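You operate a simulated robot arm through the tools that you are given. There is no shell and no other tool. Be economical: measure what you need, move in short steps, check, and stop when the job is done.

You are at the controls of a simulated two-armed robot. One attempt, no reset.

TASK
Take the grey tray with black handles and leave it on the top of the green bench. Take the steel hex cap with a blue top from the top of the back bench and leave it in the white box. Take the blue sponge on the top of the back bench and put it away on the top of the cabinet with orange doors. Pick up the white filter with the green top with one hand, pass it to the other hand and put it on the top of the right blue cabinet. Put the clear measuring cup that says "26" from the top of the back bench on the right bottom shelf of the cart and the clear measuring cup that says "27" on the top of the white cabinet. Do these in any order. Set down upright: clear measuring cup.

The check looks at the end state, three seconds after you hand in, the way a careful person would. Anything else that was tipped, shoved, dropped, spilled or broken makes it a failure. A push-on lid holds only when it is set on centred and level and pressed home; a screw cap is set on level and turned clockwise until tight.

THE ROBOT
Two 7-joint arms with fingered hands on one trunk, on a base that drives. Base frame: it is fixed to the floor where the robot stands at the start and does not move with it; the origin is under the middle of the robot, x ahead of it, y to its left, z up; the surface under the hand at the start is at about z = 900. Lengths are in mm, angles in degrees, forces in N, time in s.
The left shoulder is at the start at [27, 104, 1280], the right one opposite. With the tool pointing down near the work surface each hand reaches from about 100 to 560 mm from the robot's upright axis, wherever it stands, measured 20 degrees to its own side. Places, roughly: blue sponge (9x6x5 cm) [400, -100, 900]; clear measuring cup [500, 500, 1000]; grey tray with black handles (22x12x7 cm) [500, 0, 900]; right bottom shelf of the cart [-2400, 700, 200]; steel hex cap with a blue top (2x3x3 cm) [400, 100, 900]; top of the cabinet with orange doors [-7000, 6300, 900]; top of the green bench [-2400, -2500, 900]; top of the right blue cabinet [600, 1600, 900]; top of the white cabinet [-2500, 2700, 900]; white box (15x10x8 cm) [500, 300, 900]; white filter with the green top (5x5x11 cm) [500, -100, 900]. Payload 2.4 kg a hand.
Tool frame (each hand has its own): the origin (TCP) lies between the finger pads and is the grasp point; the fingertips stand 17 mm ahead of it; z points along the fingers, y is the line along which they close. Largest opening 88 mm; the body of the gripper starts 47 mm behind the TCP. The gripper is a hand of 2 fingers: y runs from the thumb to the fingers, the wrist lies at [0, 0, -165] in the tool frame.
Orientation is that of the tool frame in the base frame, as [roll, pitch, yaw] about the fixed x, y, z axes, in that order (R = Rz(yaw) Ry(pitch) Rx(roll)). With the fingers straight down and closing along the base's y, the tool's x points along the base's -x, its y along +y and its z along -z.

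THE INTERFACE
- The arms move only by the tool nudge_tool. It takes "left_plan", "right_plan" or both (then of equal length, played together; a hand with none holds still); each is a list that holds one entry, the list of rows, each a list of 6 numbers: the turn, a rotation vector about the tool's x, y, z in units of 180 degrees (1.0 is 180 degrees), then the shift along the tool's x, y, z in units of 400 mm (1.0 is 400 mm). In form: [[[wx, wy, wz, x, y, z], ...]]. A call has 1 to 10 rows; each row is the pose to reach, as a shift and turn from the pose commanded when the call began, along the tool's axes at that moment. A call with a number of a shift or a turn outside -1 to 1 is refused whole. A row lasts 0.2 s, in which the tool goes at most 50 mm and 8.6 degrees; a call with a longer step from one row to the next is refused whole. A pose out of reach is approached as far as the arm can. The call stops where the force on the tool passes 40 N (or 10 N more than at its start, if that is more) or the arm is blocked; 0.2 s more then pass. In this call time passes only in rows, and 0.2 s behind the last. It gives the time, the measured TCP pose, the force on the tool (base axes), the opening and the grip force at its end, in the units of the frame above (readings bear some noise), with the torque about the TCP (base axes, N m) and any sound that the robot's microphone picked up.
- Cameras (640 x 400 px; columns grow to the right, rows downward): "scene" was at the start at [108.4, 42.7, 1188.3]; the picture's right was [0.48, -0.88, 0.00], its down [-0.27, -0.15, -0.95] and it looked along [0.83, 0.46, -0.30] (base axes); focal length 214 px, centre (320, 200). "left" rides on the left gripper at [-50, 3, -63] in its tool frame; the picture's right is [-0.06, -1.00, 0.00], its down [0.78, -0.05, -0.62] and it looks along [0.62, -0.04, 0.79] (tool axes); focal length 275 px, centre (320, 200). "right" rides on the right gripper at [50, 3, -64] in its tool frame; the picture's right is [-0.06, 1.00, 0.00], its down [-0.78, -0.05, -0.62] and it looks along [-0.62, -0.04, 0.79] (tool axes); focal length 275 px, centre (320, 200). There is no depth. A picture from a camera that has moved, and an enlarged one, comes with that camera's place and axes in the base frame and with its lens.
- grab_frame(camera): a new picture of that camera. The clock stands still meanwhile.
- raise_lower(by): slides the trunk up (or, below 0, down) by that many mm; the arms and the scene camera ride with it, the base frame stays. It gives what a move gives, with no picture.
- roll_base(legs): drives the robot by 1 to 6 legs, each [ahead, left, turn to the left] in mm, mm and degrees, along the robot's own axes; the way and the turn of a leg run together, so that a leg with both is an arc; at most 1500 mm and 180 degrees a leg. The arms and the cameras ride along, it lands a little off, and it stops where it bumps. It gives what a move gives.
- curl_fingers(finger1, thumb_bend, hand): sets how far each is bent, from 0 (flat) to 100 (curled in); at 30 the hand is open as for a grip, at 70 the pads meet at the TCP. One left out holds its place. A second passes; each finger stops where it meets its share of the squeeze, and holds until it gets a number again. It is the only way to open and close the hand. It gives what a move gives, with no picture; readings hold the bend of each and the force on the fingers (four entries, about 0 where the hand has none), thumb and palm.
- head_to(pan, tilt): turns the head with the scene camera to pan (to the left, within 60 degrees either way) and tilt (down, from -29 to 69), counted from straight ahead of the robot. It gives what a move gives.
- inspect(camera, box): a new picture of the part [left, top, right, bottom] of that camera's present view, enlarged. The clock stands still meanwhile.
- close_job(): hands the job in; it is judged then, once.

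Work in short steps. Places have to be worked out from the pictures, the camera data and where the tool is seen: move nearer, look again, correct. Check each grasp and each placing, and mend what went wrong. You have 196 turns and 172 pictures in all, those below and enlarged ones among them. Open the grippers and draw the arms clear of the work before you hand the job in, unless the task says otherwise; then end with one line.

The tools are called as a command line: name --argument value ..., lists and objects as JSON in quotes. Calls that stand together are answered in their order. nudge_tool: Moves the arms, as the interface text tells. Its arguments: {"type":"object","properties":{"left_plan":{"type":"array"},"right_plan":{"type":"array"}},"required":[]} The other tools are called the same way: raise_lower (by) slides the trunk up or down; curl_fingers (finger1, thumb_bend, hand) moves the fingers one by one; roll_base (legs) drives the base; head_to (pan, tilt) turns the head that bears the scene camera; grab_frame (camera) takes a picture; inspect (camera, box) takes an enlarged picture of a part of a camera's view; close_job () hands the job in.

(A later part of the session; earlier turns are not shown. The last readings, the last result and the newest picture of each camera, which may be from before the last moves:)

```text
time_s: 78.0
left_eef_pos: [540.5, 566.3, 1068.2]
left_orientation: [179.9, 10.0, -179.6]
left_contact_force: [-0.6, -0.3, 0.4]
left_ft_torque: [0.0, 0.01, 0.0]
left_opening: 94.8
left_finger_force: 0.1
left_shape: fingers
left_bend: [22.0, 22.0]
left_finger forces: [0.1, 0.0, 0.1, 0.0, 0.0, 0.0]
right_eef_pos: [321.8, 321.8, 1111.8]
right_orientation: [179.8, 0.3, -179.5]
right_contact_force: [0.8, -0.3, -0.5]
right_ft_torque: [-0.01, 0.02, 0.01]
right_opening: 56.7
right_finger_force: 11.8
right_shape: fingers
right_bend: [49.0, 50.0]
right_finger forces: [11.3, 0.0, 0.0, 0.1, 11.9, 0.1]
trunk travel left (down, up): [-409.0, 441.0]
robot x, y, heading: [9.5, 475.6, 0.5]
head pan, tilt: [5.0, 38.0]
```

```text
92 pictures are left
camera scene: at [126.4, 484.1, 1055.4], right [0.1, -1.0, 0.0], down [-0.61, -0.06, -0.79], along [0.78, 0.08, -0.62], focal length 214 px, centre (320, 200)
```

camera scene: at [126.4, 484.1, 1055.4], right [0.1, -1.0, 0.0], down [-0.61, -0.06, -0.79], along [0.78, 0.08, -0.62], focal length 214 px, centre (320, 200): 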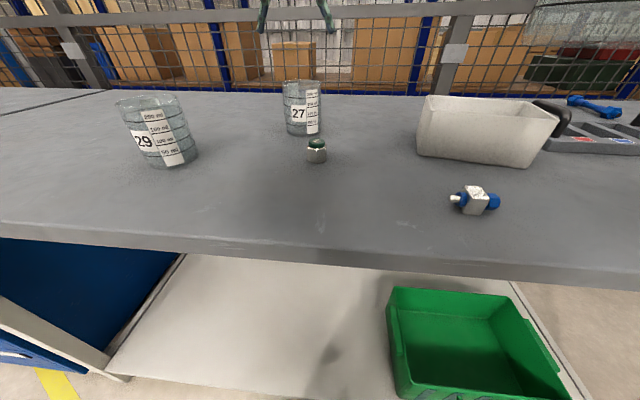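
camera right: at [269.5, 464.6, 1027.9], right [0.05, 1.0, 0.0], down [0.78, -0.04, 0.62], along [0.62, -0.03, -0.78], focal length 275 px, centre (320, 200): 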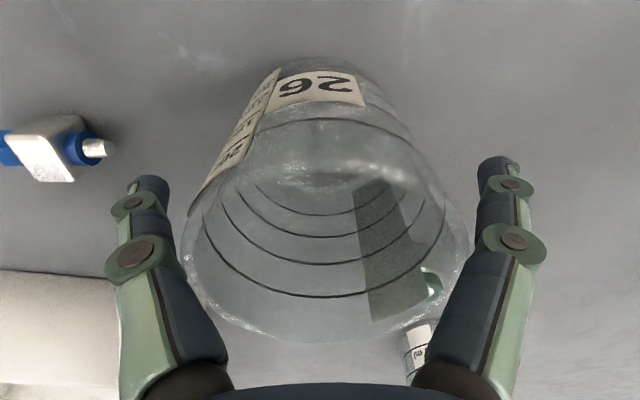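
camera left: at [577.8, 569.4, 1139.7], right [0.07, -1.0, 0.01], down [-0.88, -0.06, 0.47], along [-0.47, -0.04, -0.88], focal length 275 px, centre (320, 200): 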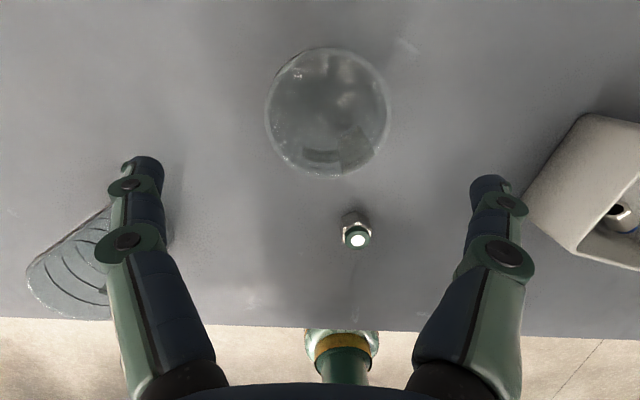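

Cup 27 rim centre at about (549, 562). I lower to just above the rim and check alignment.

nudge_tool --left_plan '[[[0, 0, 0, 0.008, -0.012, 0.08], [0, 0, 0, 0.013, -0.012, 0.157]]]'

grab_frame --camera "left"

```text
time_s: 78.7
left_eef_pos: [547.7, 560.5, 1003.5]
left_orientation: [-179.9, 10.0, -179.6]
left_contact_force: [-1.0, -0.9, -0.1]
left_ft_torque: [-0.04, 0.01, 0.0]
left_opening: 94.6
left_finger_force: 0.0
left_shape: fingers
left_bend: [22.0, 22.0]
left_finger forces: [0.0, 0.0, 0.1, 0.0, 0.0, 0.1]
right_eef_pos: [323.4, 321.5, 1112.6]
right_orientation: [179.7, 0.4, -179.5]
right_contact_force: [-0.3, -0.5, -1.1]
right_ft_torque: [0.01, 0.0, -0.06]
right_opening: 56.8
right_finger_force: 11.3
right_shape: fingers
right_bend: [49.0, 50.0]
right_finger forces: [11.3, 0.0, 0.0, 0.0, 11.9, 0.0]
trunk travel left (down, up): [-409.0, 441.0]
robot x, y, heading: [11.9, 478.9, 0.7]
head pan, tilt: [5.0, 38.0]
```

```text
91 pictures are left
camera left: at [585.4, 564.8, 1076.2], right [0.07, -1.0, 0.01], down [-0.88, -0.06, 0.47], along [-0.47, -0.04, -0.88], focal length 275 px, centre (320, 200)
```

left: 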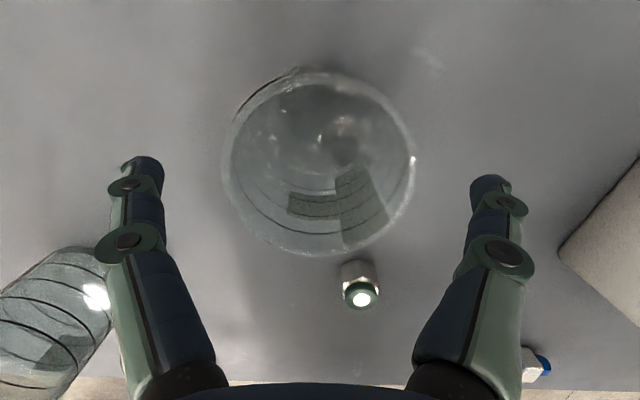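

Well centred. I descend to z≈964 and close the left hand.

nudge_tool --left_plan '[[[0, 0, 0, 0.006, 0, 0.05], [0, 0, 0, 0.011, 0, 0.096]]]'

curl_fingers --hand "left" --finger1 45 --thumb_bend 45

curl_fingers --hand "left" --finger1 58 --thumb_bend 58

grab_frame --camera "left"

inspect --camera "scene" --box '[250, 40, 360, 160]'

```text
time_s: 79.2
left_eef_pos: [549.0, 560.8, 967.0]
left_orientation: [180.0, 9.9, -179.5]
left_contact_force: [-0.3, -0.2, 0.8]
left_ft_torque: [-0.02, -0.01, 0.0]
left_opening: 95.0
left_finger_force: 0.3
left_shape: fingers
left_bend: [22.0, 22.0]
left_finger forces: [0.1, 0.0, 0.0, 0.0, 0.4, 0.0]
right_eef_pos: [323.1, 321.2, 1112.5]
right_orientation: [179.8, 0.4, -179.4]
right_contact_force: [0.3, 0.0, -0.9]
right_ft_torque: [-0.05, 0.0, 0.01]
right_opening: 56.9
right_finger_force: 11.3
right_shape: fingers
right_bend: [49.0, 50.0]
right_finger forces: [11.4, 0.0, 0.0, 0.1, 11.8, 0.0]
trunk travel left (down, up): [-409.0, 441.0]
robot x, y, heading: [11.0, 476.7, 0.8]
head pan, tilt: [5.0, 38.0]
```

```text
time_s: 80.2
left_eef_pos: [549.6, 562.2, 966.3]
left_orientation: [-180.0, 10.1, -179.5]
left_contact_force: [-0.4, -0.5, 1.7]
left_ft_torque: [0.05, 0.03, -0.02]
left_opening: 66.8
left_finger_force: 8.8
left_shape: fingers
left_bend: [43.0, 44.0]
left_finger forces: [8.8, 0.1, 0.0, 0.0, 9.3, 0.0]
right_eef_pos: [322.1, 321.9, 1111.9]
right_orientation: [179.7, 0.4, -179.6]
right_contact_force: [-0.8, 0.1, -0.4]
right_ft_torque: [-0.01, 0.02, -0.01]
right_opening: 56.8
right_finger_force: 11.6
right_shape: fingers
right_bend: [49.0, 50.0]
right_finger forces: [11.4, 0.1, 0.0, 0.0, 11.8, 0.0]
trunk travel left (down, up): [-409.0, 441.0]
robot x, y, heading: [9.1, 477.4, 0.6]
head pan, tilt: [5.0, 38.0]
```

```text
time_s: 81.2
left_eef_pos: [549.6, 561.8, 965.5]
left_orientation: [-179.9, 10.1, -179.5]
left_contact_force: [0.5, -0.3, 1.7]
left_ft_torque: [-0.09, -0.03, -0.01]
left_opening: 60.2
left_finger_force: 16.7
left_shape: fingers
left_bend: [51.0, 50.0]
left_finger forces: [16.1, 0.0, 0.0, 0.0, 17.4, 0.0]
right_eef_pos: [322.7, 320.2, 1111.8]
right_orientation: [179.8, 0.5, -179.5]
right_contact_force: [-0.4, 0.5, 0.5]
right_ft_torque: [-0.04, 0.0, 0.01]
right_opening: 57.2
right_finger_force: 11.4
right_shape: fingers
right_bend: [49.0, 50.0]
right_finger forces: [11.2, 0.0, 0.0, 0.0, 11.9, 0.0]
trunk travel left (down, up): [-409.0, 441.0]
robot x, y, heading: [11.1, 479.0, 0.7]
head pan, tilt: [5.0, 38.0]
```

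```text
90 pictures are left
camera left: at [587.4, 565.2, 1038.7], right [0.07, -1.0, 0.01], down [-0.88, -0.06, 0.47], along [-0.47, -0.04, -0.88], focal length 275 px, centre (320, 200)
```

left: 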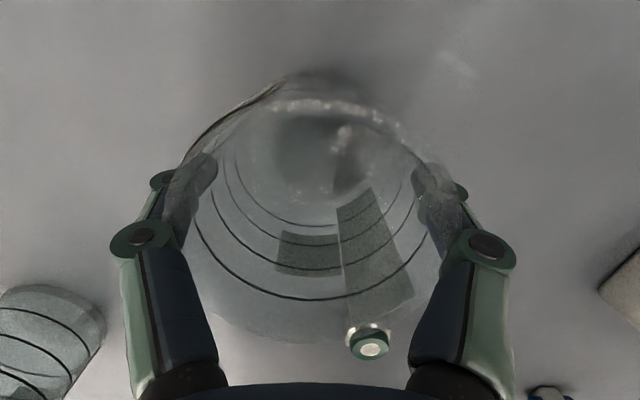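

```text
3.33 times, centred on (305, 100) of scene
camera zoom: at [126.2, 484.5, 1055.5], right [0.1, -1.0, 0.0], down [-0.61, -0.06, -0.79], along [0.78, 0.08, -0.62], focal length 715 px, centre (370, 533)
```

zoom: 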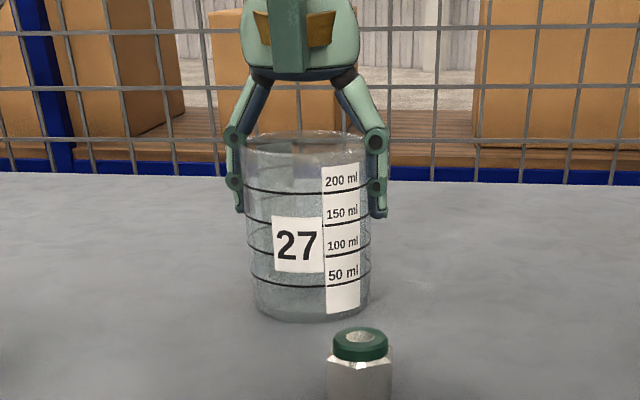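

Both sides firm and the cup is upright. I lift straight up and draw it back toward the robot.

nudge_tool --left_plan '[[[0, 0, 0, -0.01, 0, -0.05], [0, 0, 0, -0.028, 0, -0.16], [0, 0, 0, -0.047, 0, -0.27], [0, 0, 0, -0.065, 0, -0.37], [0, 0, 0, 0.035, 0.02, -0.39], [0, 0, 0, 0.135, 0.04, -0.41], [0, 0, 0, 0.235, 0.07, -0.425], [0, 0, 0, 0.335, 0.1, -0.44]]]'

head_to --pan 0 --tilt 15

grab_frame --camera "scene"

```text
time_s: 83.0
left_eef_pos: [386.2, 598.2, 1115.9]
left_orientation: [180.0, 9.8, -179.5]
left_contact_force: [0.8, 0.6, -1.2]
left_ft_torque: [-0.03, -0.01, 0.0]
left_opening: 58.7
left_finger_force: 14.9
left_shape: fingers
left_bend: [52.0, 50.0]
left_finger forces: [15.0, 0.0, 0.0, 0.0, 15.4, 0.0]
right_eef_pos: [321.6, 320.9, 1111.5]
right_orientation: [179.8, 0.4, -179.5]
right_contact_force: [0.6, 0.9, 0.2]
right_ft_torque: [-0.02, 0.03, 0.04]
right_opening: 57.3
right_finger_force: 11.7
right_shape: fingers
right_bend: [49.0, 50.0]
right_finger forces: [11.3, 0.1, 0.0, 0.0, 11.8, 0.1]
trunk travel left (down, up): [-409.0, 441.0]
robot x, y, heading: [12.9, 476.7, 0.7]
head pan, tilt: [5.0, 38.0]
```

```text
time_s: 83.9
left_eef_pos: [388.7, 598.6, 1115.4]
left_orientation: [180.0, 9.9, -179.5]
left_contact_force: [-1.2, -0.6, -0.8]
left_ft_torque: [-0.02, 0.02, 0.02]
left_opening: 58.9
left_finger_force: 15.2
left_shape: fingers
left_bend: [52.0, 50.0]
left_finger forces: [14.9, 0.1, 0.0, 0.1, 15.4, 0.0]
right_eef_pos: [322.8, 321.3, 1111.9]
right_orientation: [179.8, 0.4, -179.5]
right_contact_force: [0.0, 0.5, -0.8]
right_ft_torque: [0.03, -0.01, -0.05]
right_opening: 57.0
right_finger_force: 11.7
right_shape: fingers
right_bend: [49.0, 50.0]
right_finger forces: [11.1, 0.0, 0.0, 0.0, 11.9, 0.0]
trunk travel left (down, up): [-409.0, 441.0]
robot x, y, heading: [9.4, 477.7, 0.5]
head pan, tilt: [0.0, 15.0]
```

```text
88 pictures are left
camera scene: at [133.8, 477.1, 1092.0], right [0.01, -1.0, 0.0], down [-0.26, 0.0, -0.97], along [0.97, 0.01, -0.26], focal length 214 px, centre (320, 200)
```

scene: 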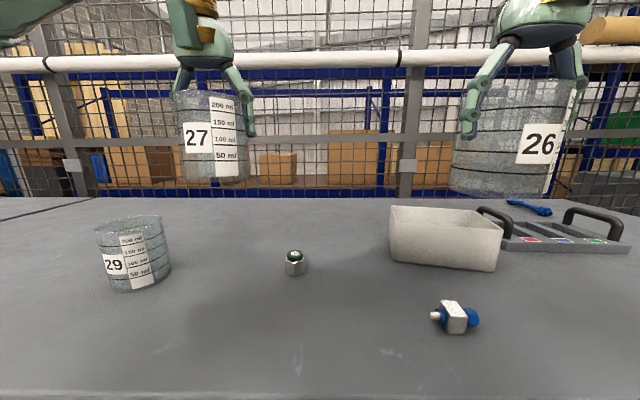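

Both cups are held upright. I back away from the bench and turn around to view the cart and white cabinet.

roll_base --legs '[[-500, 0, 0], [0, 0, 150]]'

grab_frame --camera "scene"

```text
time_s: 93.0
left_eef_pos: [-874.4, 566.8, 1115.6]
left_orientation: [-180.0, 10.0, -30.9]
left_contact_force: [0.7, 0.3, -0.4]
left_ft_torque: [0.02, -0.04, 0.01]
left_opening: 58.5
left_finger_force: 14.8
left_shape: fingers
left_bend: [52.0, 50.0]
left_finger forces: [14.8, 0.0, 0.0, 0.0, 15.0, 0.1]
right_eef_pos: [-674.4, 768.5, 1111.0]
right_orientation: [179.7, 0.4, -31.0]
right_contact_force: [-0.8, 1.2, -0.5]
right_ft_torque: [0.01, -0.02, 0.02]
right_opening: 56.4
right_finger_force: 11.2
right_shape: fingers
right_bend: [49.0, 50.0]
right_finger forces: [10.5, 0.0, 0.0, 0.0, 11.2, 0.1]
trunk travel left (down, up): [-409.0, 441.0]
robot x, y, heading: [-492.0, 475.1, 149.1]
head pan, tilt: [0.0, 15.0]
```

```text
87 pictures are left
camera scene: at [-598.8, 534.1, 1092.0], right [0.51, 0.86, 0.0], down [0.22, -0.13, -0.97], along [-0.83, 0.49, -0.26], focal length 214 px, centre (320, 200)
```

scene: 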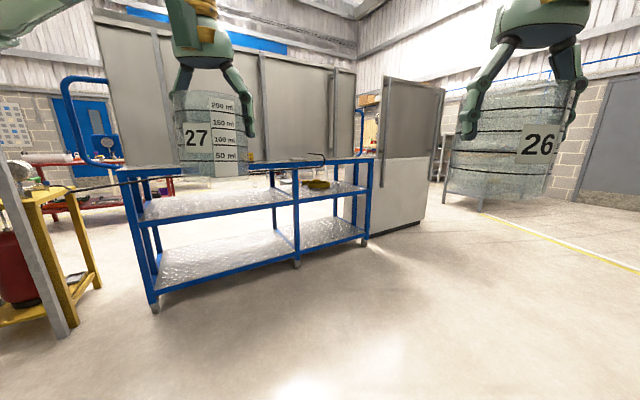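

The blue cart is ahead (its y≈700 bay is the listed one) and the white cabinet is beyond to the right. I deliver cup 27 first, driving over open floor toward the cabinet.

roll_base --legs '[[1050, -600, 0], [1050, -600, 31]]'

grab_frame --camera "scene"

```text
time_s: 103.9
left_eef_pos: [-2209.5, 2234.6, 1115.7]
left_orientation: [179.6, 9.7, -4.7]
left_contact_force: [10.6, -3.1, 2.0]
left_ft_torque: [0.32, 1.03, 0.14]
left_opening: 58.7
left_finger_force: 14.6
left_shape: fingers
left_bend: [52.0, 50.0]
left_finger forces: [14.7, 0.0, 0.0, 0.0, 14.8, 0.0]
right_eef_pos: [-2123.2, 2505.7, 1111.9]
right_orientation: [179.8, 0.5, -4.5]
right_contact_force: [0.3, -0.1, -0.4]
right_ft_torque: [0.0, 0.01, -0.03]
right_opening: 56.3
right_finger_force: 11.4
right_shape: fingers
right_bend: [49.0, 50.0]
right_finger forces: [10.5, 0.0, 0.0, 0.0, 11.1, 0.0]
trunk travel left (down, up): [-409.0, 441.0]
robot x, y, heading: [-1829.0, 2320.9, 175.7]
head pan, tilt: [0.0, 15.0]
stopped in leg 2: the force on the tool passed its limit at 139 N (the readings are from after the stop); the commanded pose is now the measured one
```

```text
86 pictures are left
camera scene: at [-1951.8, 2329.2, 1092.3], right [0.07, 1.0, 0.0], down [0.26, -0.02, -0.97], along [-0.96, 0.07, -0.26], focal length 214 px, centre (320, 200)
```

scene: 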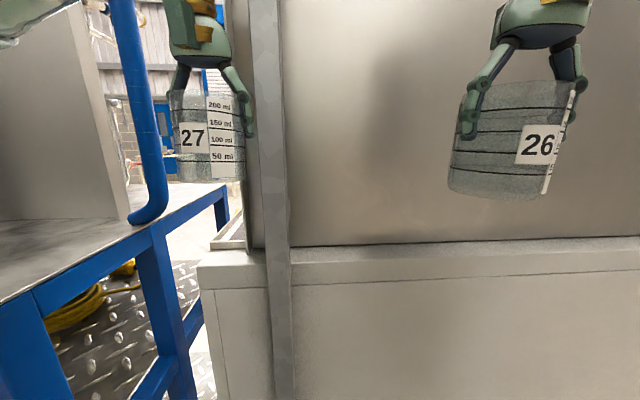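

The left hand touched the grey panel/post; I stop and back off at once, then look at the cabinet and the cups.

roll_base --legs '[[-500, 0, 0], [-250, -300, 0]]'

grab_frame --camera "scene"

grab_frame --camera "left"

```text
time_s: 108.9
left_eef_pos: [-1445.9, 2477.6, 1115.8]
left_orientation: [179.6, 9.6, -5.5]
left_contact_force: [0.7, 1.2, -0.3]
left_ft_torque: [0.0, -0.02, 0.03]
left_opening: 58.4
left_finger_force: 14.6
left_shape: fingers
left_bend: [52.0, 50.0]
left_finger forces: [14.6, 0.0, 0.0, 0.1, 14.9, 0.1]
right_eef_pos: [-1356.1, 2748.6, 1112.0]
right_orientation: [179.6, 0.4, -5.3]
right_contact_force: [-0.5, -1.0, -0.5]
right_ft_torque: [-0.01, -0.03, -0.05]
right_opening: 56.5
right_finger_force: 10.8
right_shape: fingers
right_bend: [49.0, 50.0]
right_finger forces: [10.5, 0.0, 0.1, 0.0, 11.2, 0.0]
trunk travel left (down, up): [-409.0, 441.0]
robot x, y, heading: [-1059.7, 2561.3, 174.9]
head pan, tilt: [0.0, 15.0]
```

```text
85 pictures are left
camera scene: at [-1186.2, 2568.4, 1092.1], right [0.09, 1.0, 0.0], down [0.26, -0.02, -0.97], along [-0.96, 0.09, -0.26], focal length 214 px, centre (320, 200)
```

scene: 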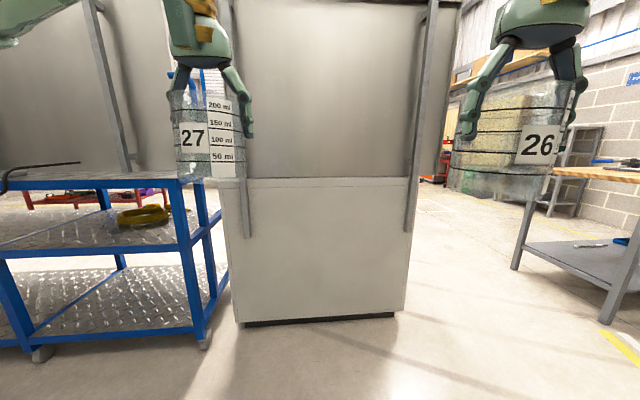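

```text
84 pictures are left
camera left: at [-1484.8, 2478.9, 1187.8], right [0.03, 1.0, 0.0], down [0.88, -0.03, 0.48], along [0.48, -0.01, -0.88], focal length 275 px, centre (320, 200)
```

left: 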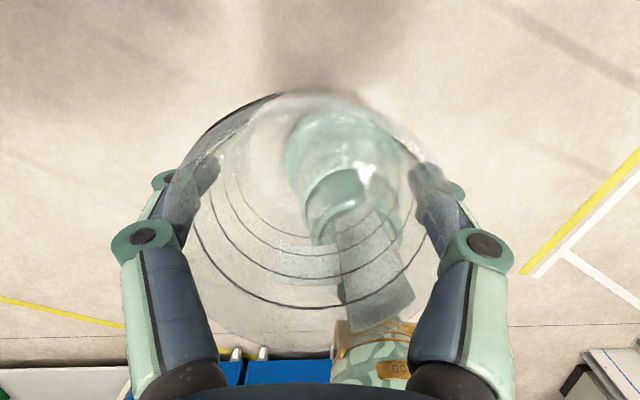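

Cup 27 is still firmly held. A panel stands on this side of the cabinet, so the usable top must be on the far side; I go around its open end and look.

roll_base --legs '[[0, 0, 5], [0, -1150, 0], [1400, 0, 0]]'

head_to --pan 50 --tilt 12

grab_frame --camera "scene"

```text
time_s: 121.8
left_eef_pos: [-2851.6, 3565.3, 1115.9]
left_orientation: [179.6, 9.5, 0.3]
left_contact_force: [0.1, -0.3, -0.9]
left_ft_torque: [0.02, 0.01, 0.01]
left_opening: 58.4
left_finger_force: 14.9
left_shape: fingers
left_bend: [52.0, 50.0]
left_finger forces: [14.6, 0.0, 0.0, 0.0, 14.9, 0.0]
right_eef_pos: [-2789.0, 3842.8, 1111.9]
right_orientation: [179.8, 0.3, 0.5]
right_contact_force: [0.4, 0.7, -1.0]
right_ft_torque: [-0.03, -0.05, -0.03]
right_opening: 56.4
right_finger_force: 10.7
right_shape: fingers
right_bend: [49.0, 50.0]
right_finger forces: [10.3, 0.1, 0.1, 0.1, 11.1, 0.0]
trunk travel left (down, up): [-409.0, 441.0]
robot x, y, heading: [-2480.3, 3684.4, -179.3]
head pan, tilt: [0.0, 15.0]
```

```text
time_s: 123.0
left_eef_pos: [-2852.1, 3564.6, 1116.7]
left_orientation: [179.5, 9.5, 0.3]
left_contact_force: [-0.6, 0.7, 0.2]
left_ft_torque: [-0.01, -0.01, 0.01]
left_opening: 58.6
left_finger_force: 14.6
left_shape: fingers
left_bend: [52.0, 50.0]
left_finger forces: [14.6, 0.0, 0.0, 0.1, 15.0, 0.1]
right_eef_pos: [-2788.5, 3841.7, 1112.1]
right_orientation: [179.7, 0.3, 0.4]
right_contact_force: [-0.6, 0.2, -0.6]
right_ft_torque: [-0.03, -0.01, -0.01]
right_opening: 56.6
right_finger_force: 10.9
right_shape: fingers
right_bend: [49.0, 50.0]
right_finger forces: [10.4, 0.1, 0.1, 0.0, 11.1, 0.0]
trunk travel left (down, up): [-409.0, 441.0]
robot x, y, heading: [-2478.5, 3687.1, -179.4]
head pan, tilt: [50.0, 12.0]
```

```text
83 pictures are left
camera scene: at [-2573.7, 3614.2, 1091.0], right [-0.73, 0.69, 0.0], down [0.18, 0.2, -0.96], along [-0.66, -0.7, -0.27], focal length 214 px, centre (320, 200)
```

scene: 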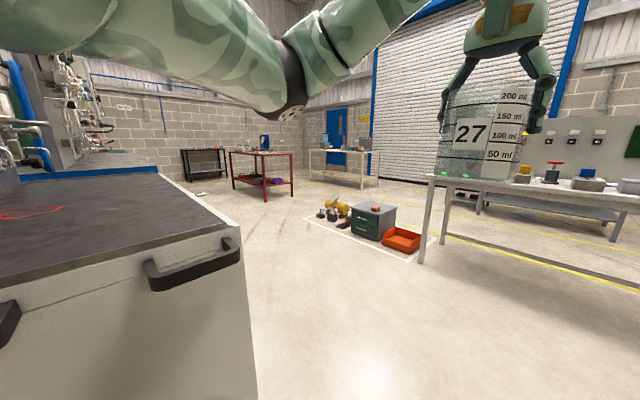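

The cabinet's dark top (corner near (-2749, 3165)) is reachable from this end. I move 200 mm ahead and turn to face it.

roll_base --legs '[[180, 0, 0], [0, 0, 90]]'

head_to --pan 10 --tilt 35

grab_frame --camera "scene"

```text
time_s: 128.3
left_eef_pos: [-2538.9, 3309.6, 1114.4]
left_orientation: [179.6, 9.5, 90.6]
left_contact_force: [0.5, -0.5, -1.2]
left_ft_torque: [0.03, -0.03, 0.01]
left_opening: 58.3
left_finger_force: 14.9
left_shape: fingers
left_bend: [52.0, 50.0]
left_finger forces: [14.3, 0.0, 0.1, 0.0, 14.5, 0.1]
right_eef_pos: [-2816.6, 3371.8, 1111.8]
right_orientation: [179.8, 0.4, 90.7]
right_contact_force: [-0.9, 0.8, 0.8]
right_ft_torque: [0.0, -0.02, -0.04]
right_opening: 56.1
right_finger_force: 10.7
right_shape: fingers
right_bend: [49.0, 50.0]
right_finger forces: [10.0, 0.0, 0.1, 0.0, 10.7, 0.0]
trunk travel left (down, up): [-409.0, 441.0]
robot x, y, heading: [-2662.7, 3681.8, -89.3]
head pan, tilt: [50.0, 12.0]
```

```text
time_s: 129.4
left_eef_pos: [-2538.4, 3311.0, 1115.7]
left_orientation: [179.6, 9.5, 90.5]
left_contact_force: [0.4, -0.1, -1.2]
left_ft_torque: [0.0, 0.02, -0.02]
left_opening: 58.1
left_finger_force: 14.5
left_shape: fingers
left_bend: [52.0, 50.0]
left_finger forces: [14.3, 0.1, 0.0, 0.1, 14.5, 0.0]
right_eef_pos: [-2817.5, 3372.1, 1111.9]
right_orientation: [179.8, 0.3, 90.6]
right_contact_force: [0.1, 0.7, -0.5]
right_ft_torque: [0.02, -0.04, -0.02]
right_opening: 56.1
right_finger_force: 10.3
right_shape: fingers
right_bend: [49.0, 50.0]
right_finger forces: [10.0, 0.1, 0.0, 0.0, 10.6, 0.0]
trunk travel left (down, up): [-409.0, 441.0]
robot x, y, heading: [-2661.6, 3683.6, -89.3]
head pan, tilt: [10.0, 35.0]
```

```text
82 pictures are left
camera scene: at [-2644.7, 3564.3, 1060.1], right [-0.98, -0.19, 0.0], down [-0.11, 0.56, -0.82], along [0.15, -0.8, -0.57], focal length 214 px, centre (320, 200)
```

scene: 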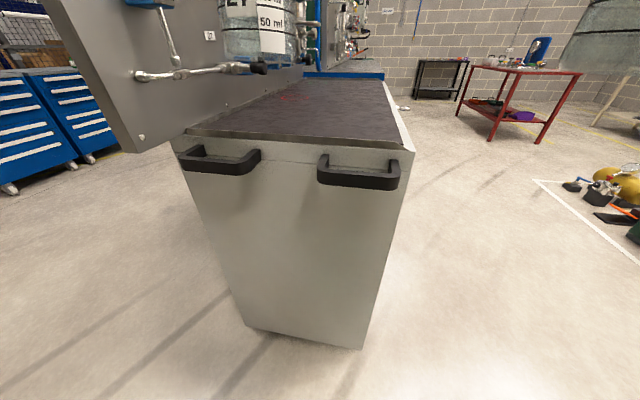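

Pipes on the panel reach over the left part, so I'll use the right part of the top near (-2645, 3060). I strafe right 105 and advance 190.

roll_base --legs '[[0, -105, -0.7], [190, 0, 0]]'

grab_frame --camera "scene"

```text
time_s: 131.8
left_eef_pos: [-2647.8, 3111.2, 1115.3]
left_orientation: [179.7, 9.4, 89.8]
left_contact_force: [-0.3, -0.5, -0.3]
left_ft_torque: [-0.01, 0.0, -0.02]
left_opening: 58.3
left_finger_force: 14.8
left_shape: fingers
left_bend: [52.0, 50.0]
left_finger forces: [14.3, 0.1, 0.0, 0.0, 14.6, 0.1]
right_eef_pos: [-2925.9, 3177.5, 1111.3]
right_orientation: [179.8, 0.3, 89.9]
right_contact_force: [0.8, 0.7, -1.7]
right_ft_torque: [0.01, -0.02, 0.0]
right_opening: 56.2
right_finger_force: 10.0
right_shape: fingers
right_bend: [49.0, 50.0]
right_finger forces: [10.0, 0.1, 0.1, 0.0, 10.7, 0.1]
trunk travel left (down, up): [-409.0, 441.0]
robot x, y, heading: [-2765.4, 3489.0, -89.8]
head pan, tilt: [10.0, 35.0]
```

```text
81 pictures are left
camera scene: at [-2751.4, 3367.9, 1060.0], right [-0.98, -0.18, 0.0], down [-0.1, 0.57, -0.82], along [0.14, -0.81, -0.57], focal length 214 px, centre (320, 200)
```

scene: 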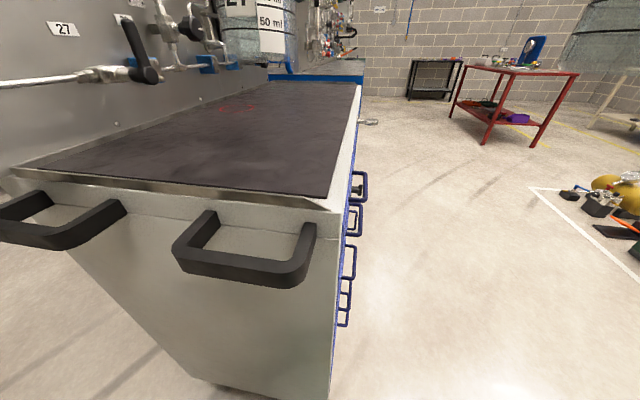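

Corner of the top is at x≈-2725; I aim for (-2620, 3050). I move out over it and down to ~20 mm above.

nudge_tool --left_plan '[[[0, 0, 0, -0.04, 0.03, 0.007], [0, 0, 0, -0.09, 0.05, 0.015], [0, 0, 0, -0.14, 0.07, 0.03], [0, 0, 0, -0.13, 0.07, 0.13], [0, 0, 0, -0.11, 0.07, 0.23], [0, 0, 0, -0.1, 0.07, 0.325]]]'

head_to --pan 25 --tilt 35

grab_frame --camera "scene"

```text
time_s: 133.2
left_eef_pos: [-2619.9, 3052.1, 994.3]
left_orientation: [179.5, 9.6, 89.8]
left_contact_force: [0.0, 1.3, -0.3]
left_ft_torque: [0.0, 0.0, -0.04]
left_opening: 57.9
left_finger_force: 14.3
left_shape: fingers
left_bend: [52.0, 50.0]
left_finger forces: [14.1, 0.0, 0.0, 0.0, 14.8, 0.1]
right_eef_pos: [-2926.4, 3179.7, 1111.7]
right_orientation: [179.8, 0.2, 89.8]
right_contact_force: [0.1, -0.1, -0.7]
right_ft_torque: [0.02, 0.0, -0.01]
right_opening: 56.2
right_finger_force: 10.6
right_shape: fingers
right_bend: [49.0, 50.0]
right_finger forces: [10.0, 0.0, 0.0, 0.1, 10.7, 0.0]
trunk travel left (down, up): [-409.0, 441.0]
robot x, y, heading: [-2761.4, 3490.3, -90.1]
head pan, tilt: [10.0, 35.0]
```

```text
time_s: 133.9
left_eef_pos: [-2621.0, 3053.4, 994.5]
left_orientation: [179.6, 9.5, 89.8]
left_contact_force: [0.0, 0.9, -0.5]
left_ft_torque: [-0.04, -0.01, -0.01]
left_opening: 58.2
left_finger_force: 14.6
left_shape: fingers
left_bend: [52.0, 50.0]
left_finger forces: [14.1, 0.1, 0.1, 0.0, 14.8, 0.0]
right_eef_pos: [-2924.6, 3178.8, 1112.6]
right_orientation: [179.9, 0.4, 89.9]
right_contact_force: [0.4, -0.2, -1.2]
right_ft_torque: [0.01, 0.03, 0.05]
right_opening: 56.0
right_finger_force: 10.6
right_shape: fingers
right_bend: [49.0, 50.0]
right_finger forces: [10.1, 0.0, 0.0, 0.0, 10.7, 0.0]
trunk travel left (down, up): [-409.0, 441.0]
robot x, y, heading: [-2763.2, 3487.1, -90.0]
head pan, tilt: [25.0, 35.0]
```

```text
80 pictures are left
camera scene: at [-2729.6, 3375.3, 1060.0], right [-0.91, -0.42, 0.0], down [-0.24, 0.52, -0.82], along [0.35, -0.74, -0.57], focal length 214 px, centre (320, 200)
```

scene: 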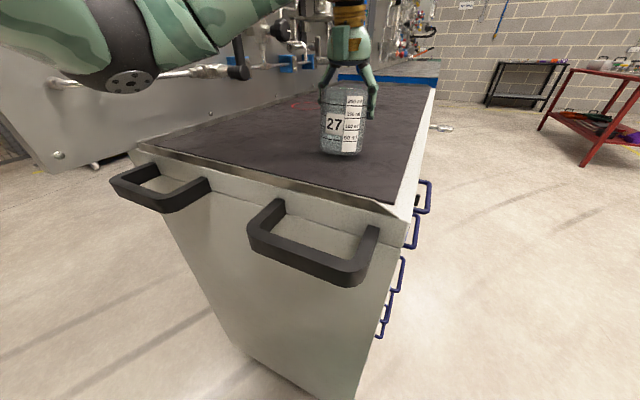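

Good position over the mat. I lower step by step.

nudge_tool --left_plan '[[[0, 0, 0, 0.004, 0, 0.022], [0, 0, 0, 0.0075, 0, 0.042]]]'

inspect --camera "scene" --box '[280, 60, 410, 180]'

```text
time_s: 134.7
left_eef_pos: [-2619.5, 3053.2, 984.3]
left_orientation: [179.8, 10.3, 89.8]
left_contact_force: [-0.2, 8.3, 27.8]
left_ft_torque: [-0.1, -0.03, 0.01]
left_opening: 57.2
left_finger_force: 20.1
left_shape: fingers
left_bend: [55.0, 54.0]
left_finger forces: [20.6, 0.0, 0.0, 0.0, 20.5, 0.1]
right_eef_pos: [-2925.6, 3180.6, 1112.7]
right_orientation: [179.6, 0.5, 89.9]
right_contact_force: [-0.5, -0.2, -0.7]
right_ft_torque: [-0.01, 0.01, -0.01]
right_opening: 56.0
right_finger_force: 10.3
right_shape: fingers
right_bend: [49.0, 50.0]
right_finger forces: [10.1, 0.0, 0.0, 0.0, 10.8, 0.0]
trunk travel left (down, up): [-409.0, 441.0]
robot x, y, heading: [-2765.4, 3486.9, -89.9]
head pan, tilt: [25.0, 35.0]
stopped in row 2 (left hand): the force on the tool passed its limit at 41 N (the readings are from after the stop); the commanded pose is now the measured one
```

```text
3.33 times, centred on (345, 120) of scene
camera zoom: at [-2730.0, 3377.8, 1060.5], right [-0.91, -0.43, 0.0], down [-0.24, 0.52, -0.82], along [0.35, -0.74, -0.57], focal length 715 px, centre (237, 467)
```

zoom: 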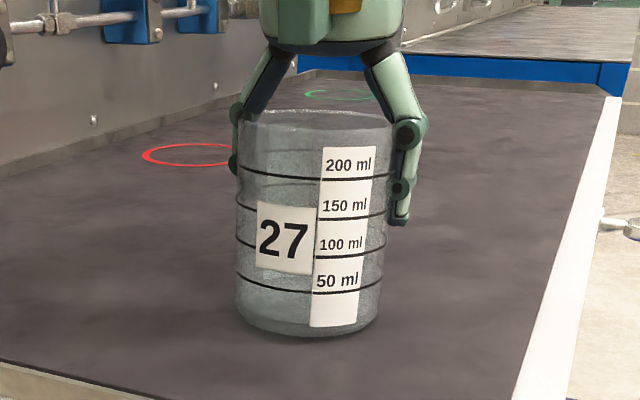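

The cup is standing on the mat (28 N). I ease up 3 mm, then release gradually.

nudge_tool --left_plan '[[[0, 0, 0, -0.0013, 0, -0.008]]]'

curl_fingers --hand "left" --finger1 44 --thumb_bend 44

curl_fingers --hand "left" --finger1 22 --thumb_bend 22

inspect --camera "scene" --box '[280, 60, 410, 180]'

```text
time_s: 135.1
left_eef_pos: [-2620.7, 3053.0, 983.9]
left_orientation: [179.6, 10.1, 89.8]
left_contact_force: [0.1, 6.4, 19.3]
left_ft_torque: [-0.12, -0.02, 0.02]
left_opening: 56.9
left_finger_force: 18.5
left_shape: fingers
left_bend: [55.0, 54.0]
left_finger forces: [18.3, 0.0, 0.0, 0.0, 18.5, 0.0]
right_eef_pos: [-2925.1, 3180.9, 1113.3]
right_orientation: [179.7, 0.6, 90.0]
right_contact_force: [0.4, 0.1, -0.7]
right_ft_torque: [-0.01, 0.02, 0.02]
right_opening: 55.9
right_finger_force: 9.9
right_shape: fingers
right_bend: [49.0, 50.0]
right_finger forces: [9.9, 0.0, 0.0, 0.0, 10.7, 0.0]
trunk travel left (down, up): [-409.0, 441.0]
robot x, y, heading: [-2763.3, 3486.7, -89.9]
head pan, tilt: [25.0, 35.0]
```

```text
time_s: 136.1
left_eef_pos: [-2621.6, 3054.5, 984.0]
left_orientation: [179.7, 9.9, 89.8]
left_contact_force: [1.5, 4.9, 17.9]
left_ft_torque: [-0.03, -0.08, 0.02]
left_opening: 68.5
left_finger_force: 11.2
left_shape: fingers
left_bend: [44.0, 44.0]
left_finger forces: [12.0, 0.0, 0.0, 0.0, 9.9, 0.0]
right_eef_pos: [-2925.3, 3179.1, 1112.1]
right_orientation: [179.8, 0.5, 89.9]
right_contact_force: [-0.4, 0.2, -0.5]
right_ft_torque: [0.02, -0.03, -0.01]
right_opening: 56.1
right_finger_force: 10.5
right_shape: fingers
right_bend: [49.0, 50.0]
right_finger forces: [10.1, 0.0, 0.0, 0.0, 10.8, 0.0]
trunk travel left (down, up): [-409.0, 441.0]
robot x, y, heading: [-2766.1, 3487.0, -89.9]
head pan, tilt: [25.0, 35.0]
```

```text
time_s: 137.1
left_eef_pos: [-2620.2, 3052.1, 983.2]
left_orientation: [179.7, 9.8, 89.8]
left_contact_force: [0.0, -0.1, 1.7]
left_ft_torque: [0.0, -0.01, 0.04]
left_opening: 96.6
left_finger_force: 0.7
left_shape: fingers
left_bend: [22.0, 22.0]
left_finger forces: [0.9, 0.0, 0.1, 0.0, 1.0, 0.0]
right_eef_pos: [-2926.4, 3178.6, 1113.0]
right_orientation: [179.8, 0.4, 89.9]
right_contact_force: [0.0, 0.0, -1.0]
right_ft_torque: [0.04, 0.01, 0.01]
right_opening: 56.3
right_finger_force: 10.3
right_shape: fingers
right_bend: [49.0, 50.0]
right_finger forces: [10.0, 0.0, 0.1, 0.0, 10.7, 0.1]
trunk travel left (down, up): [-409.0, 441.0]
robot x, y, heading: [-2764.7, 3488.1, -89.6]
head pan, tilt: [25.0, 35.0]
```

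```text
3.33 times, centred on (345, 120) of scene
camera zoom: at [-2729.5, 3375.6, 1060.0], right [-0.91, -0.43, 0.0], down [-0.24, 0.52, -0.82], along [0.35, -0.74, -0.57], focal length 715 px, centre (237, 467)
```

zoom: 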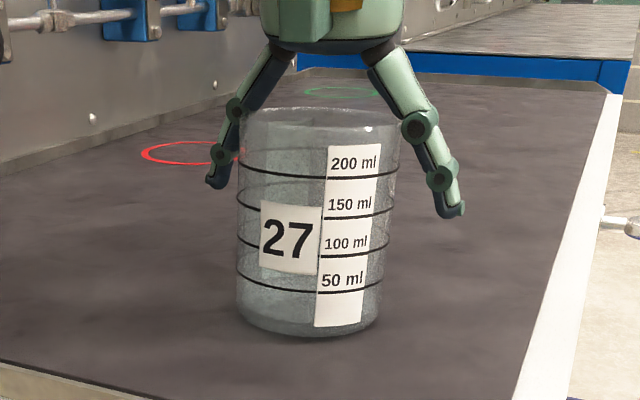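

Cup 27 stands upright on the cabinet. I lift the left hand straight up, tuck it back, and retreat around to the cart's open side.

nudge_tool --left_plan '[[[0, 0, 0, -0.015, 0, -0.09], [0, 0, 0, -0.033, 0, -0.19], [0, 0, 0, -0.05, 0, -0.29], [0, 0, 0, -0.0625, 0, -0.37], [0, 0.013, 0, 0.035, 0.035, -0.39], [0, 0.026, 0, 0.135, 0.07, -0.41], [0, 0.04, 0, 0.235, 0.1, -0.43], [0, 0.053, 0, 0.335, 0.14, -0.44]]]'

roll_base --legs '[[-220, 0, 0], [0, 0, -90], [-1250, 0, 0], [0, 1500, 0], [0, 1350, 0]]'

head_to --pan 0 --tilt 30

grab_frame --camera "scene"

```text
time_s: 138.9
left_eef_pos: [-2565.7, 3216.3, 1132.8]
left_orientation: [179.7, 0.3, 89.8]
left_contact_force: [0.3, 0.9, 0.1]
left_ft_torque: [0.02, -0.04, 0.02]
left_opening: 95.3
left_finger_force: 0.0
left_shape: fingers
left_bend: [22.0, 22.0]
left_finger forces: [0.0, 0.1, 0.0, 0.0, 0.1, 0.1]
right_eef_pos: [-2925.6, 3179.2, 1112.9]
right_orientation: [179.8, 0.4, 90.0]
right_contact_force: [0.1, -0.5, -1.0]
right_ft_torque: [0.03, 0.02, -0.01]
right_opening: 56.0
right_finger_force: 10.2
right_shape: fingers
right_bend: [49.0, 50.0]
right_finger forces: [10.0, 0.1, 0.1, 0.1, 10.6, 0.0]
trunk travel left (down, up): [-409.0, 441.0]
robot x, y, heading: [-2768.0, 3489.9, -89.5]
head pan, tilt: [25.0, 35.0]
```

```text
time_s: 147.6
left_eef_pos: [-2431.3, 3503.8, 1129.3]
left_orientation: [179.8, -0.1, -4.7]
left_contact_force: [-0.5, 0.7, -0.1]
left_ft_torque: [0.01, 0.04, 0.02]
left_opening: 95.4
left_finger_force: 0.0
left_shape: fingers
left_bend: [22.0, 22.0]
left_finger forces: [0.1, 0.1, 0.1, 0.0, 0.0, 0.0]
right_eef_pos: [-2442.4, 3865.5, 1110.8]
right_orientation: [179.9, -0.1, -4.0]
right_contact_force: [0.5, -0.4, 0.2]
right_ft_torque: [0.04, -0.01, 0.03]
right_opening: 55.7
right_finger_force: 10.0
right_shape: fingers
right_bend: [49.0, 50.0]
right_finger forces: [9.8, 0.0, 0.1, 0.1, 10.3, 0.1]
trunk travel left (down, up): [-409.0, 441.0]
robot x, y, heading: [-2141.6, 3686.0, 176.4]
head pan, tilt: [25.0, 35.0]
stopped in leg 3: the robot was blocked; the commanded pose is now the measured one
```

```text
time_s: 148.5
left_eef_pos: [-2432.1, 3503.3, 1129.1]
left_orientation: [179.9, -0.2, -4.5]
left_contact_force: [-0.7, -0.8, 0.0]
left_ft_torque: [-0.01, 0.0, 0.0]
left_opening: 95.5
left_finger_force: 0.0
left_shape: fingers
left_bend: [22.0, 22.0]
left_finger forces: [0.1, 0.0, 0.1, 0.1, 0.0, 0.0]
right_eef_pos: [-2443.9, 3865.0, 1108.5]
right_orientation: [179.9, -0.2, -3.9]
right_contact_force: [0.1, 0.0, -1.5]
right_ft_torque: [0.01, -0.03, 0.04]
right_opening: 55.7
right_finger_force: 9.8
right_shape: fingers
right_bend: [49.0, 50.0]
right_finger forces: [9.7, 0.0, 0.0, 0.0, 10.4, 0.0]
trunk travel left (down, up): [-409.0, 441.0]
robot x, y, heading: [-2138.2, 3686.8, 176.2]
head pan, tilt: [0.0, 30.0]
```

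```text
77 pictures are left
camera scene: at [-2268.0, 3690.0, 1066.7], right [0.07, 1.0, 0.0], down [0.51, -0.03, -0.86], along [-0.86, 0.06, -0.51], focal length 214 px, centre (320, 200)
```

scene: 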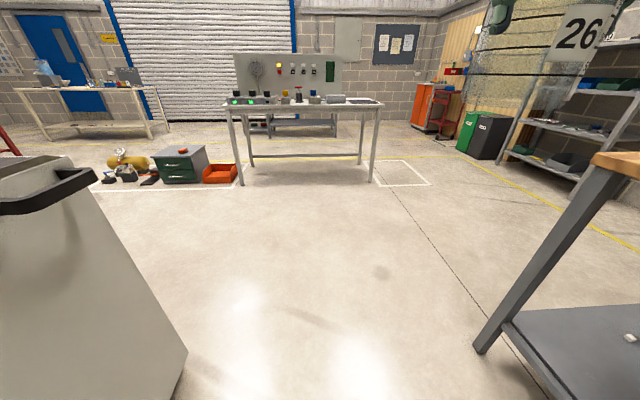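

Blocked while backing; I look to both sides to see what is touching.

head_to --pan 60 --tilt 25

grab_frame --camera "scene"

head_to --pan -60 --tilt 35

grab_frame --camera "scene"

```text
time_s: 149.8
left_eef_pos: [-2433.1, 3505.1, 1128.6]
left_orientation: [179.9, -0.2, -4.5]
left_contact_force: [0.2, 0.5, 0.0]
left_ft_torque: [0.04, -0.01, 0.03]
left_opening: 95.1
left_finger_force: 0.0
left_shape: fingers
left_bend: [22.0, 22.0]
left_finger forces: [0.0, 0.0, 0.0, 0.1, 0.0, 0.0]
right_eef_pos: [-2444.2, 3865.8, 1109.6]
right_orientation: [180.0, -0.2, -4.0]
right_contact_force: [-0.2, 0.2, -0.4]
right_ft_torque: [-0.02, 0.0, -0.01]
right_opening: 55.8
right_finger_force: 9.8
right_shape: fingers
right_bend: [49.0, 50.0]
right_finger forces: [9.7, 0.0, 0.0, 0.1, 10.3, 0.0]
trunk travel left (down, up): [-409.0, 441.0]
robot x, y, heading: [-2140.0, 3685.2, 175.9]
head pan, tilt: [60.0, 25.0]
```

```text
76 pictures are left
camera scene: at [-2229.4, 3607.9, 1074.9], right [-0.83, 0.56, -0.01], down [0.24, 0.35, -0.9], along [-0.5, -0.75, -0.43], focal length 214 px, centre (320, 200)
```

scene: 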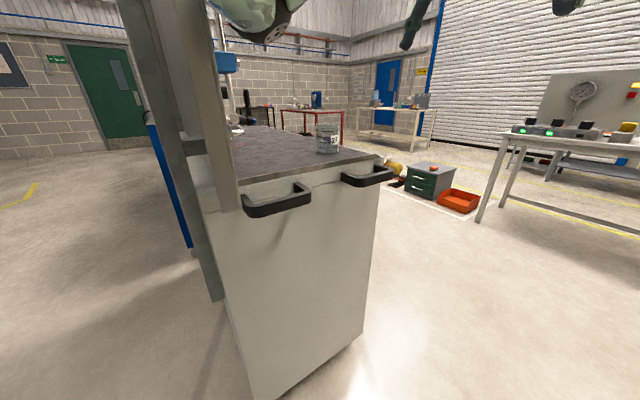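

```text
time_s: 151.8
left_eef_pos: [-2433.2, 3504.3, 1131.4]
left_orientation: [179.8, -0.3, -4.4]
left_contact_force: [-0.1, -0.2, 0.2]
left_ft_torque: [0.01, -0.02, 0.01]
left_opening: 95.2
left_finger_force: 0.1
left_shape: fingers
left_bend: [22.0, 22.0]
left_finger forces: [0.0, 0.0, 0.0, 0.0, 0.1, 0.1]
right_eef_pos: [-2445.4, 3865.3, 1109.7]
right_orientation: [179.9, -0.2, -3.9]
right_contact_force: [-0.1, 0.0, -0.7]
right_ft_torque: [-0.03, 0.0, 0.0]
right_opening: 55.5
right_finger_force: 10.3
right_shape: fingers
right_bend: [49.0, 50.0]
right_finger forces: [9.6, 0.0, 0.0, 0.1, 10.4, 0.0]
trunk travel left (down, up): [-409.0, 441.0]
robot x, y, heading: [-2132.8, 3685.3, 176.1]
head pan, tilt: [-60.0, 35.0]
```

```text
75 pictures are left
camera scene: at [-2217.5, 3763.6, 1059.4], right [0.9, 0.44, 0.01], down [0.26, -0.51, -0.82], along [-0.36, 0.74, -0.58], focal length 214 px, centre (320, 200)
```

scene: 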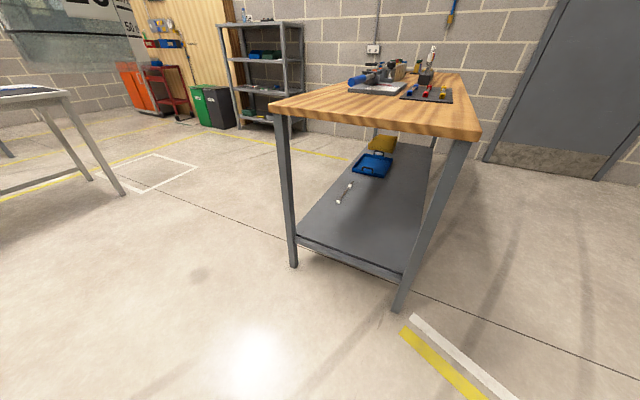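

The left elbow is against the end of the panel. I move ahead a little, sidestep right 170 mm, then back out past it.

roll_base --legs '[[70, 0, 0], [0, 0, 4], [0, -170, 0], [-1250, 0, 0]]'

head_to --pan 20 --tilt 20

grab_frame --camera "scene"

```text
time_s: 160.2
left_eef_pos: [-1233.5, 3668.4, 1133.0]
left_orientation: [179.7, 0.3, 0.3]
left_contact_force: [0.2, -0.5, -0.8]
left_ft_torque: [0.02, 0.0, -0.01]
left_opening: 95.3
left_finger_force: 0.0
left_shape: fingers
left_bend: [22.0, 22.0]
left_finger forces: [0.0, 0.0, 0.0, 0.1, 0.1, 0.0]
right_eef_pos: [-1275.0, 4030.1, 1112.3]
right_orientation: [179.8, 0.3, 0.6]
right_contact_force: [0.2, 0.1, -0.4]
right_ft_torque: [-0.02, 0.0, 0.01]
right_opening: 55.6
right_finger_force: 10.2
right_shape: fingers
right_bend: [49.0, 50.0]
right_finger forces: [9.5, 0.0, 0.0, 0.0, 10.2, 0.0]
trunk travel left (down, up): [-409.0, 441.0]
robot x, y, heading: [-960.9, 3873.4, -179.1]
head pan, tilt: [-60.0, 35.0]
```

```text
time_s: 161.7
left_eef_pos: [-1233.1, 3669.3, 1133.3]
left_orientation: [179.7, 0.3, 0.2]
left_contact_force: [-0.1, -0.1, -0.1]
left_ft_torque: [0.02, -0.04, -0.03]
left_opening: 95.4
left_finger_force: 0.1
left_shape: fingers
left_bend: [22.0, 22.0]
left_finger forces: [0.1, 0.0, 0.1, 0.0, 0.0, 0.1]
right_eef_pos: [-1275.1, 4028.8, 1112.0]
right_orientation: [179.9, 0.2, 0.7]
right_contact_force: [0.0, 0.5, -0.3]
right_ft_torque: [0.0, -0.02, -0.02]
right_opening: 55.7
right_finger_force: 10.0
right_shape: fingers
right_bend: [49.0, 50.0]
right_finger forces: [9.6, 0.1, 0.0, 0.0, 10.4, 0.1]
trunk travel left (down, up): [-409.0, 441.0]
robot x, y, heading: [-966.7, 3876.8, -179.1]
head pan, tilt: [20.0, 20.0]
```

```text
74 pictures are left
camera scene: at [-1082.5, 3837.2, 1083.9], right [-0.36, 0.93, 0.0], down [0.32, 0.12, -0.94], along [-0.88, -0.34, -0.34], focal length 214 px, centre (320, 200)
```

scene: 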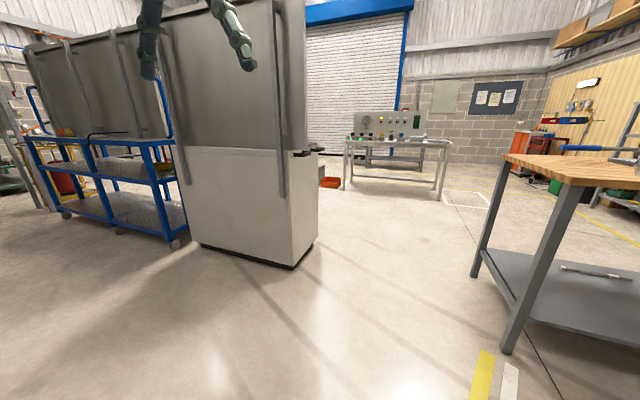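

Free. I strafe left along the aisle to face the cart's y≈700 bay.

roll_base --legs '[[0, 1500, -0.9], [0, 1500, 0], [0, 250, 0]]'

head_to --pan 0 --tilt 25

grab_frame --camera "scene"

```text
time_s: 177.8
left_eef_pos: [-1193.9, 370.4, 1132.5]
left_orientation: [179.8, 0.3, 0.1]
left_contact_force: [-0.4, 0.0, 0.4]
left_ft_torque: [-0.01, -0.03, 0.0]
left_opening: 95.2
left_finger_force: 0.1
left_shape: fingers
left_bend: [22.0, 22.0]
left_finger forces: [0.0, 0.1, 0.1, 0.0, 0.0, 0.1]
right_eef_pos: [-1234.5, 730.6, 1112.4]
right_orientation: [179.8, 0.3, 0.4]
right_contact_force: [0.4, 0.3, -0.7]
right_ft_torque: [-0.03, -0.02, 0.0]
right_opening: 55.8
right_finger_force: 9.9
right_shape: fingers
right_bend: [49.0, 50.0]
right_finger forces: [9.6, 0.0, 0.1, 0.0, 10.4, 0.0]
trunk travel left (down, up): [-409.0, 441.0]
robot x, y, heading: [-923.8, 572.5, -179.5]
head pan, tilt: [20.0, 20.0]
```

```text
time_s: 178.6
left_eef_pos: [-1194.5, 372.2, 1133.5]
left_orientation: [179.7, 0.2, 0.0]
left_contact_force: [0.6, 0.2, -0.2]
left_ft_torque: [-0.02, 0.02, 0.01]
left_opening: 95.3
left_finger_force: 0.1
left_shape: fingers
left_bend: [22.0, 22.0]
left_finger forces: [0.0, 0.1, 0.1, 0.1, 0.0, 0.0]
right_eef_pos: [-1233.0, 729.6, 1111.3]
right_orientation: [179.7, 0.3, 0.3]
right_contact_force: [-0.3, -0.3, -2.0]
right_ft_torque: [0.01, -0.02, -0.01]
right_opening: 55.9
right_finger_force: 10.1
right_shape: fingers
right_bend: [49.0, 50.0]
right_finger forces: [9.7, 0.0, 0.1, 0.0, 10.3, 0.1]
trunk travel left (down, up): [-409.0, 441.0]
robot x, y, heading: [-925.2, 577.3, -179.3]
head pan, tilt: [0.0, 25.0]
```

```text
73 pictures are left
camera scene: at [-1046.7, 569.6, 1075.8], right [-0.01, 1.0, 0.0], down [0.42, 0.01, -0.91], along [-0.91, -0.01, -0.42], focal length 214 px, centre (320, 200)
```

scene: 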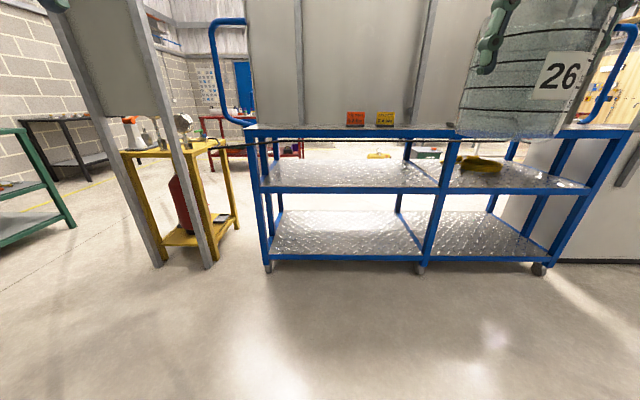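

The bay (y≈190–1250) is open from here; shelf height ~140–200. I lower the trunk fully while clear of the cart and look again.

raise_lower --by -400

grab_frame --camera "scene"

```text
time_s: 182.5
left_eef_pos: [-1206.0, 370.5, 719.6]
left_orientation: [179.9, -3.8, 0.0]
left_contact_force: [0.7, 0.2, -0.3]
left_ft_torque: [0.0, -0.02, -0.02]
left_opening: 95.2
left_finger_force: 0.0
left_shape: fingers
left_bend: [22.0, 22.0]
left_finger forces: [0.1, 0.1, 0.0, 0.0, 0.0, 0.0]
right_eef_pos: [-1233.1, 731.5, 711.9]
right_orientation: [179.8, 0.5, 0.4]
right_contact_force: [-0.3, -0.1, -0.6]
right_ft_torque: [0.02, -0.02, 0.0]
right_opening: 55.5
right_finger_force: 10.1
right_shape: fingers
right_bend: [49.0, 50.0]
right_finger forces: [9.5, 0.0, 0.0, 0.0, 10.0, 0.1]
trunk travel left (down, up): [-9.0, 841.0]
robot x, y, heading: [-921.9, 574.2, -179.5]
head pan, tilt: [0.0, 25.0]
```

```text
72 pictures are left
camera scene: at [-1064.6, 569.4, 681.0], right [-0.01, 1.0, 0.0], down [0.42, 0.0, -0.91], along [-0.91, -0.01, -0.42], focal length 214 px, centre (320, 200)
```

scene: 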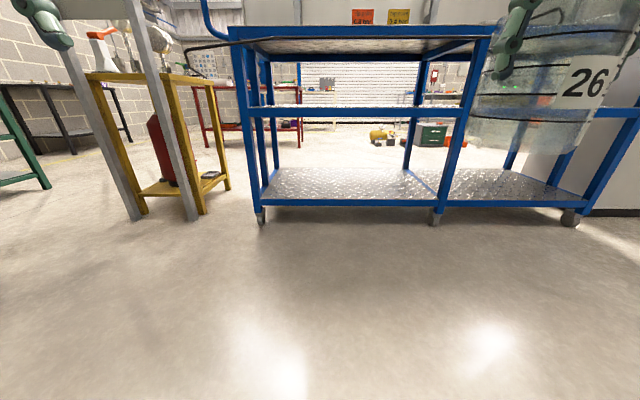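

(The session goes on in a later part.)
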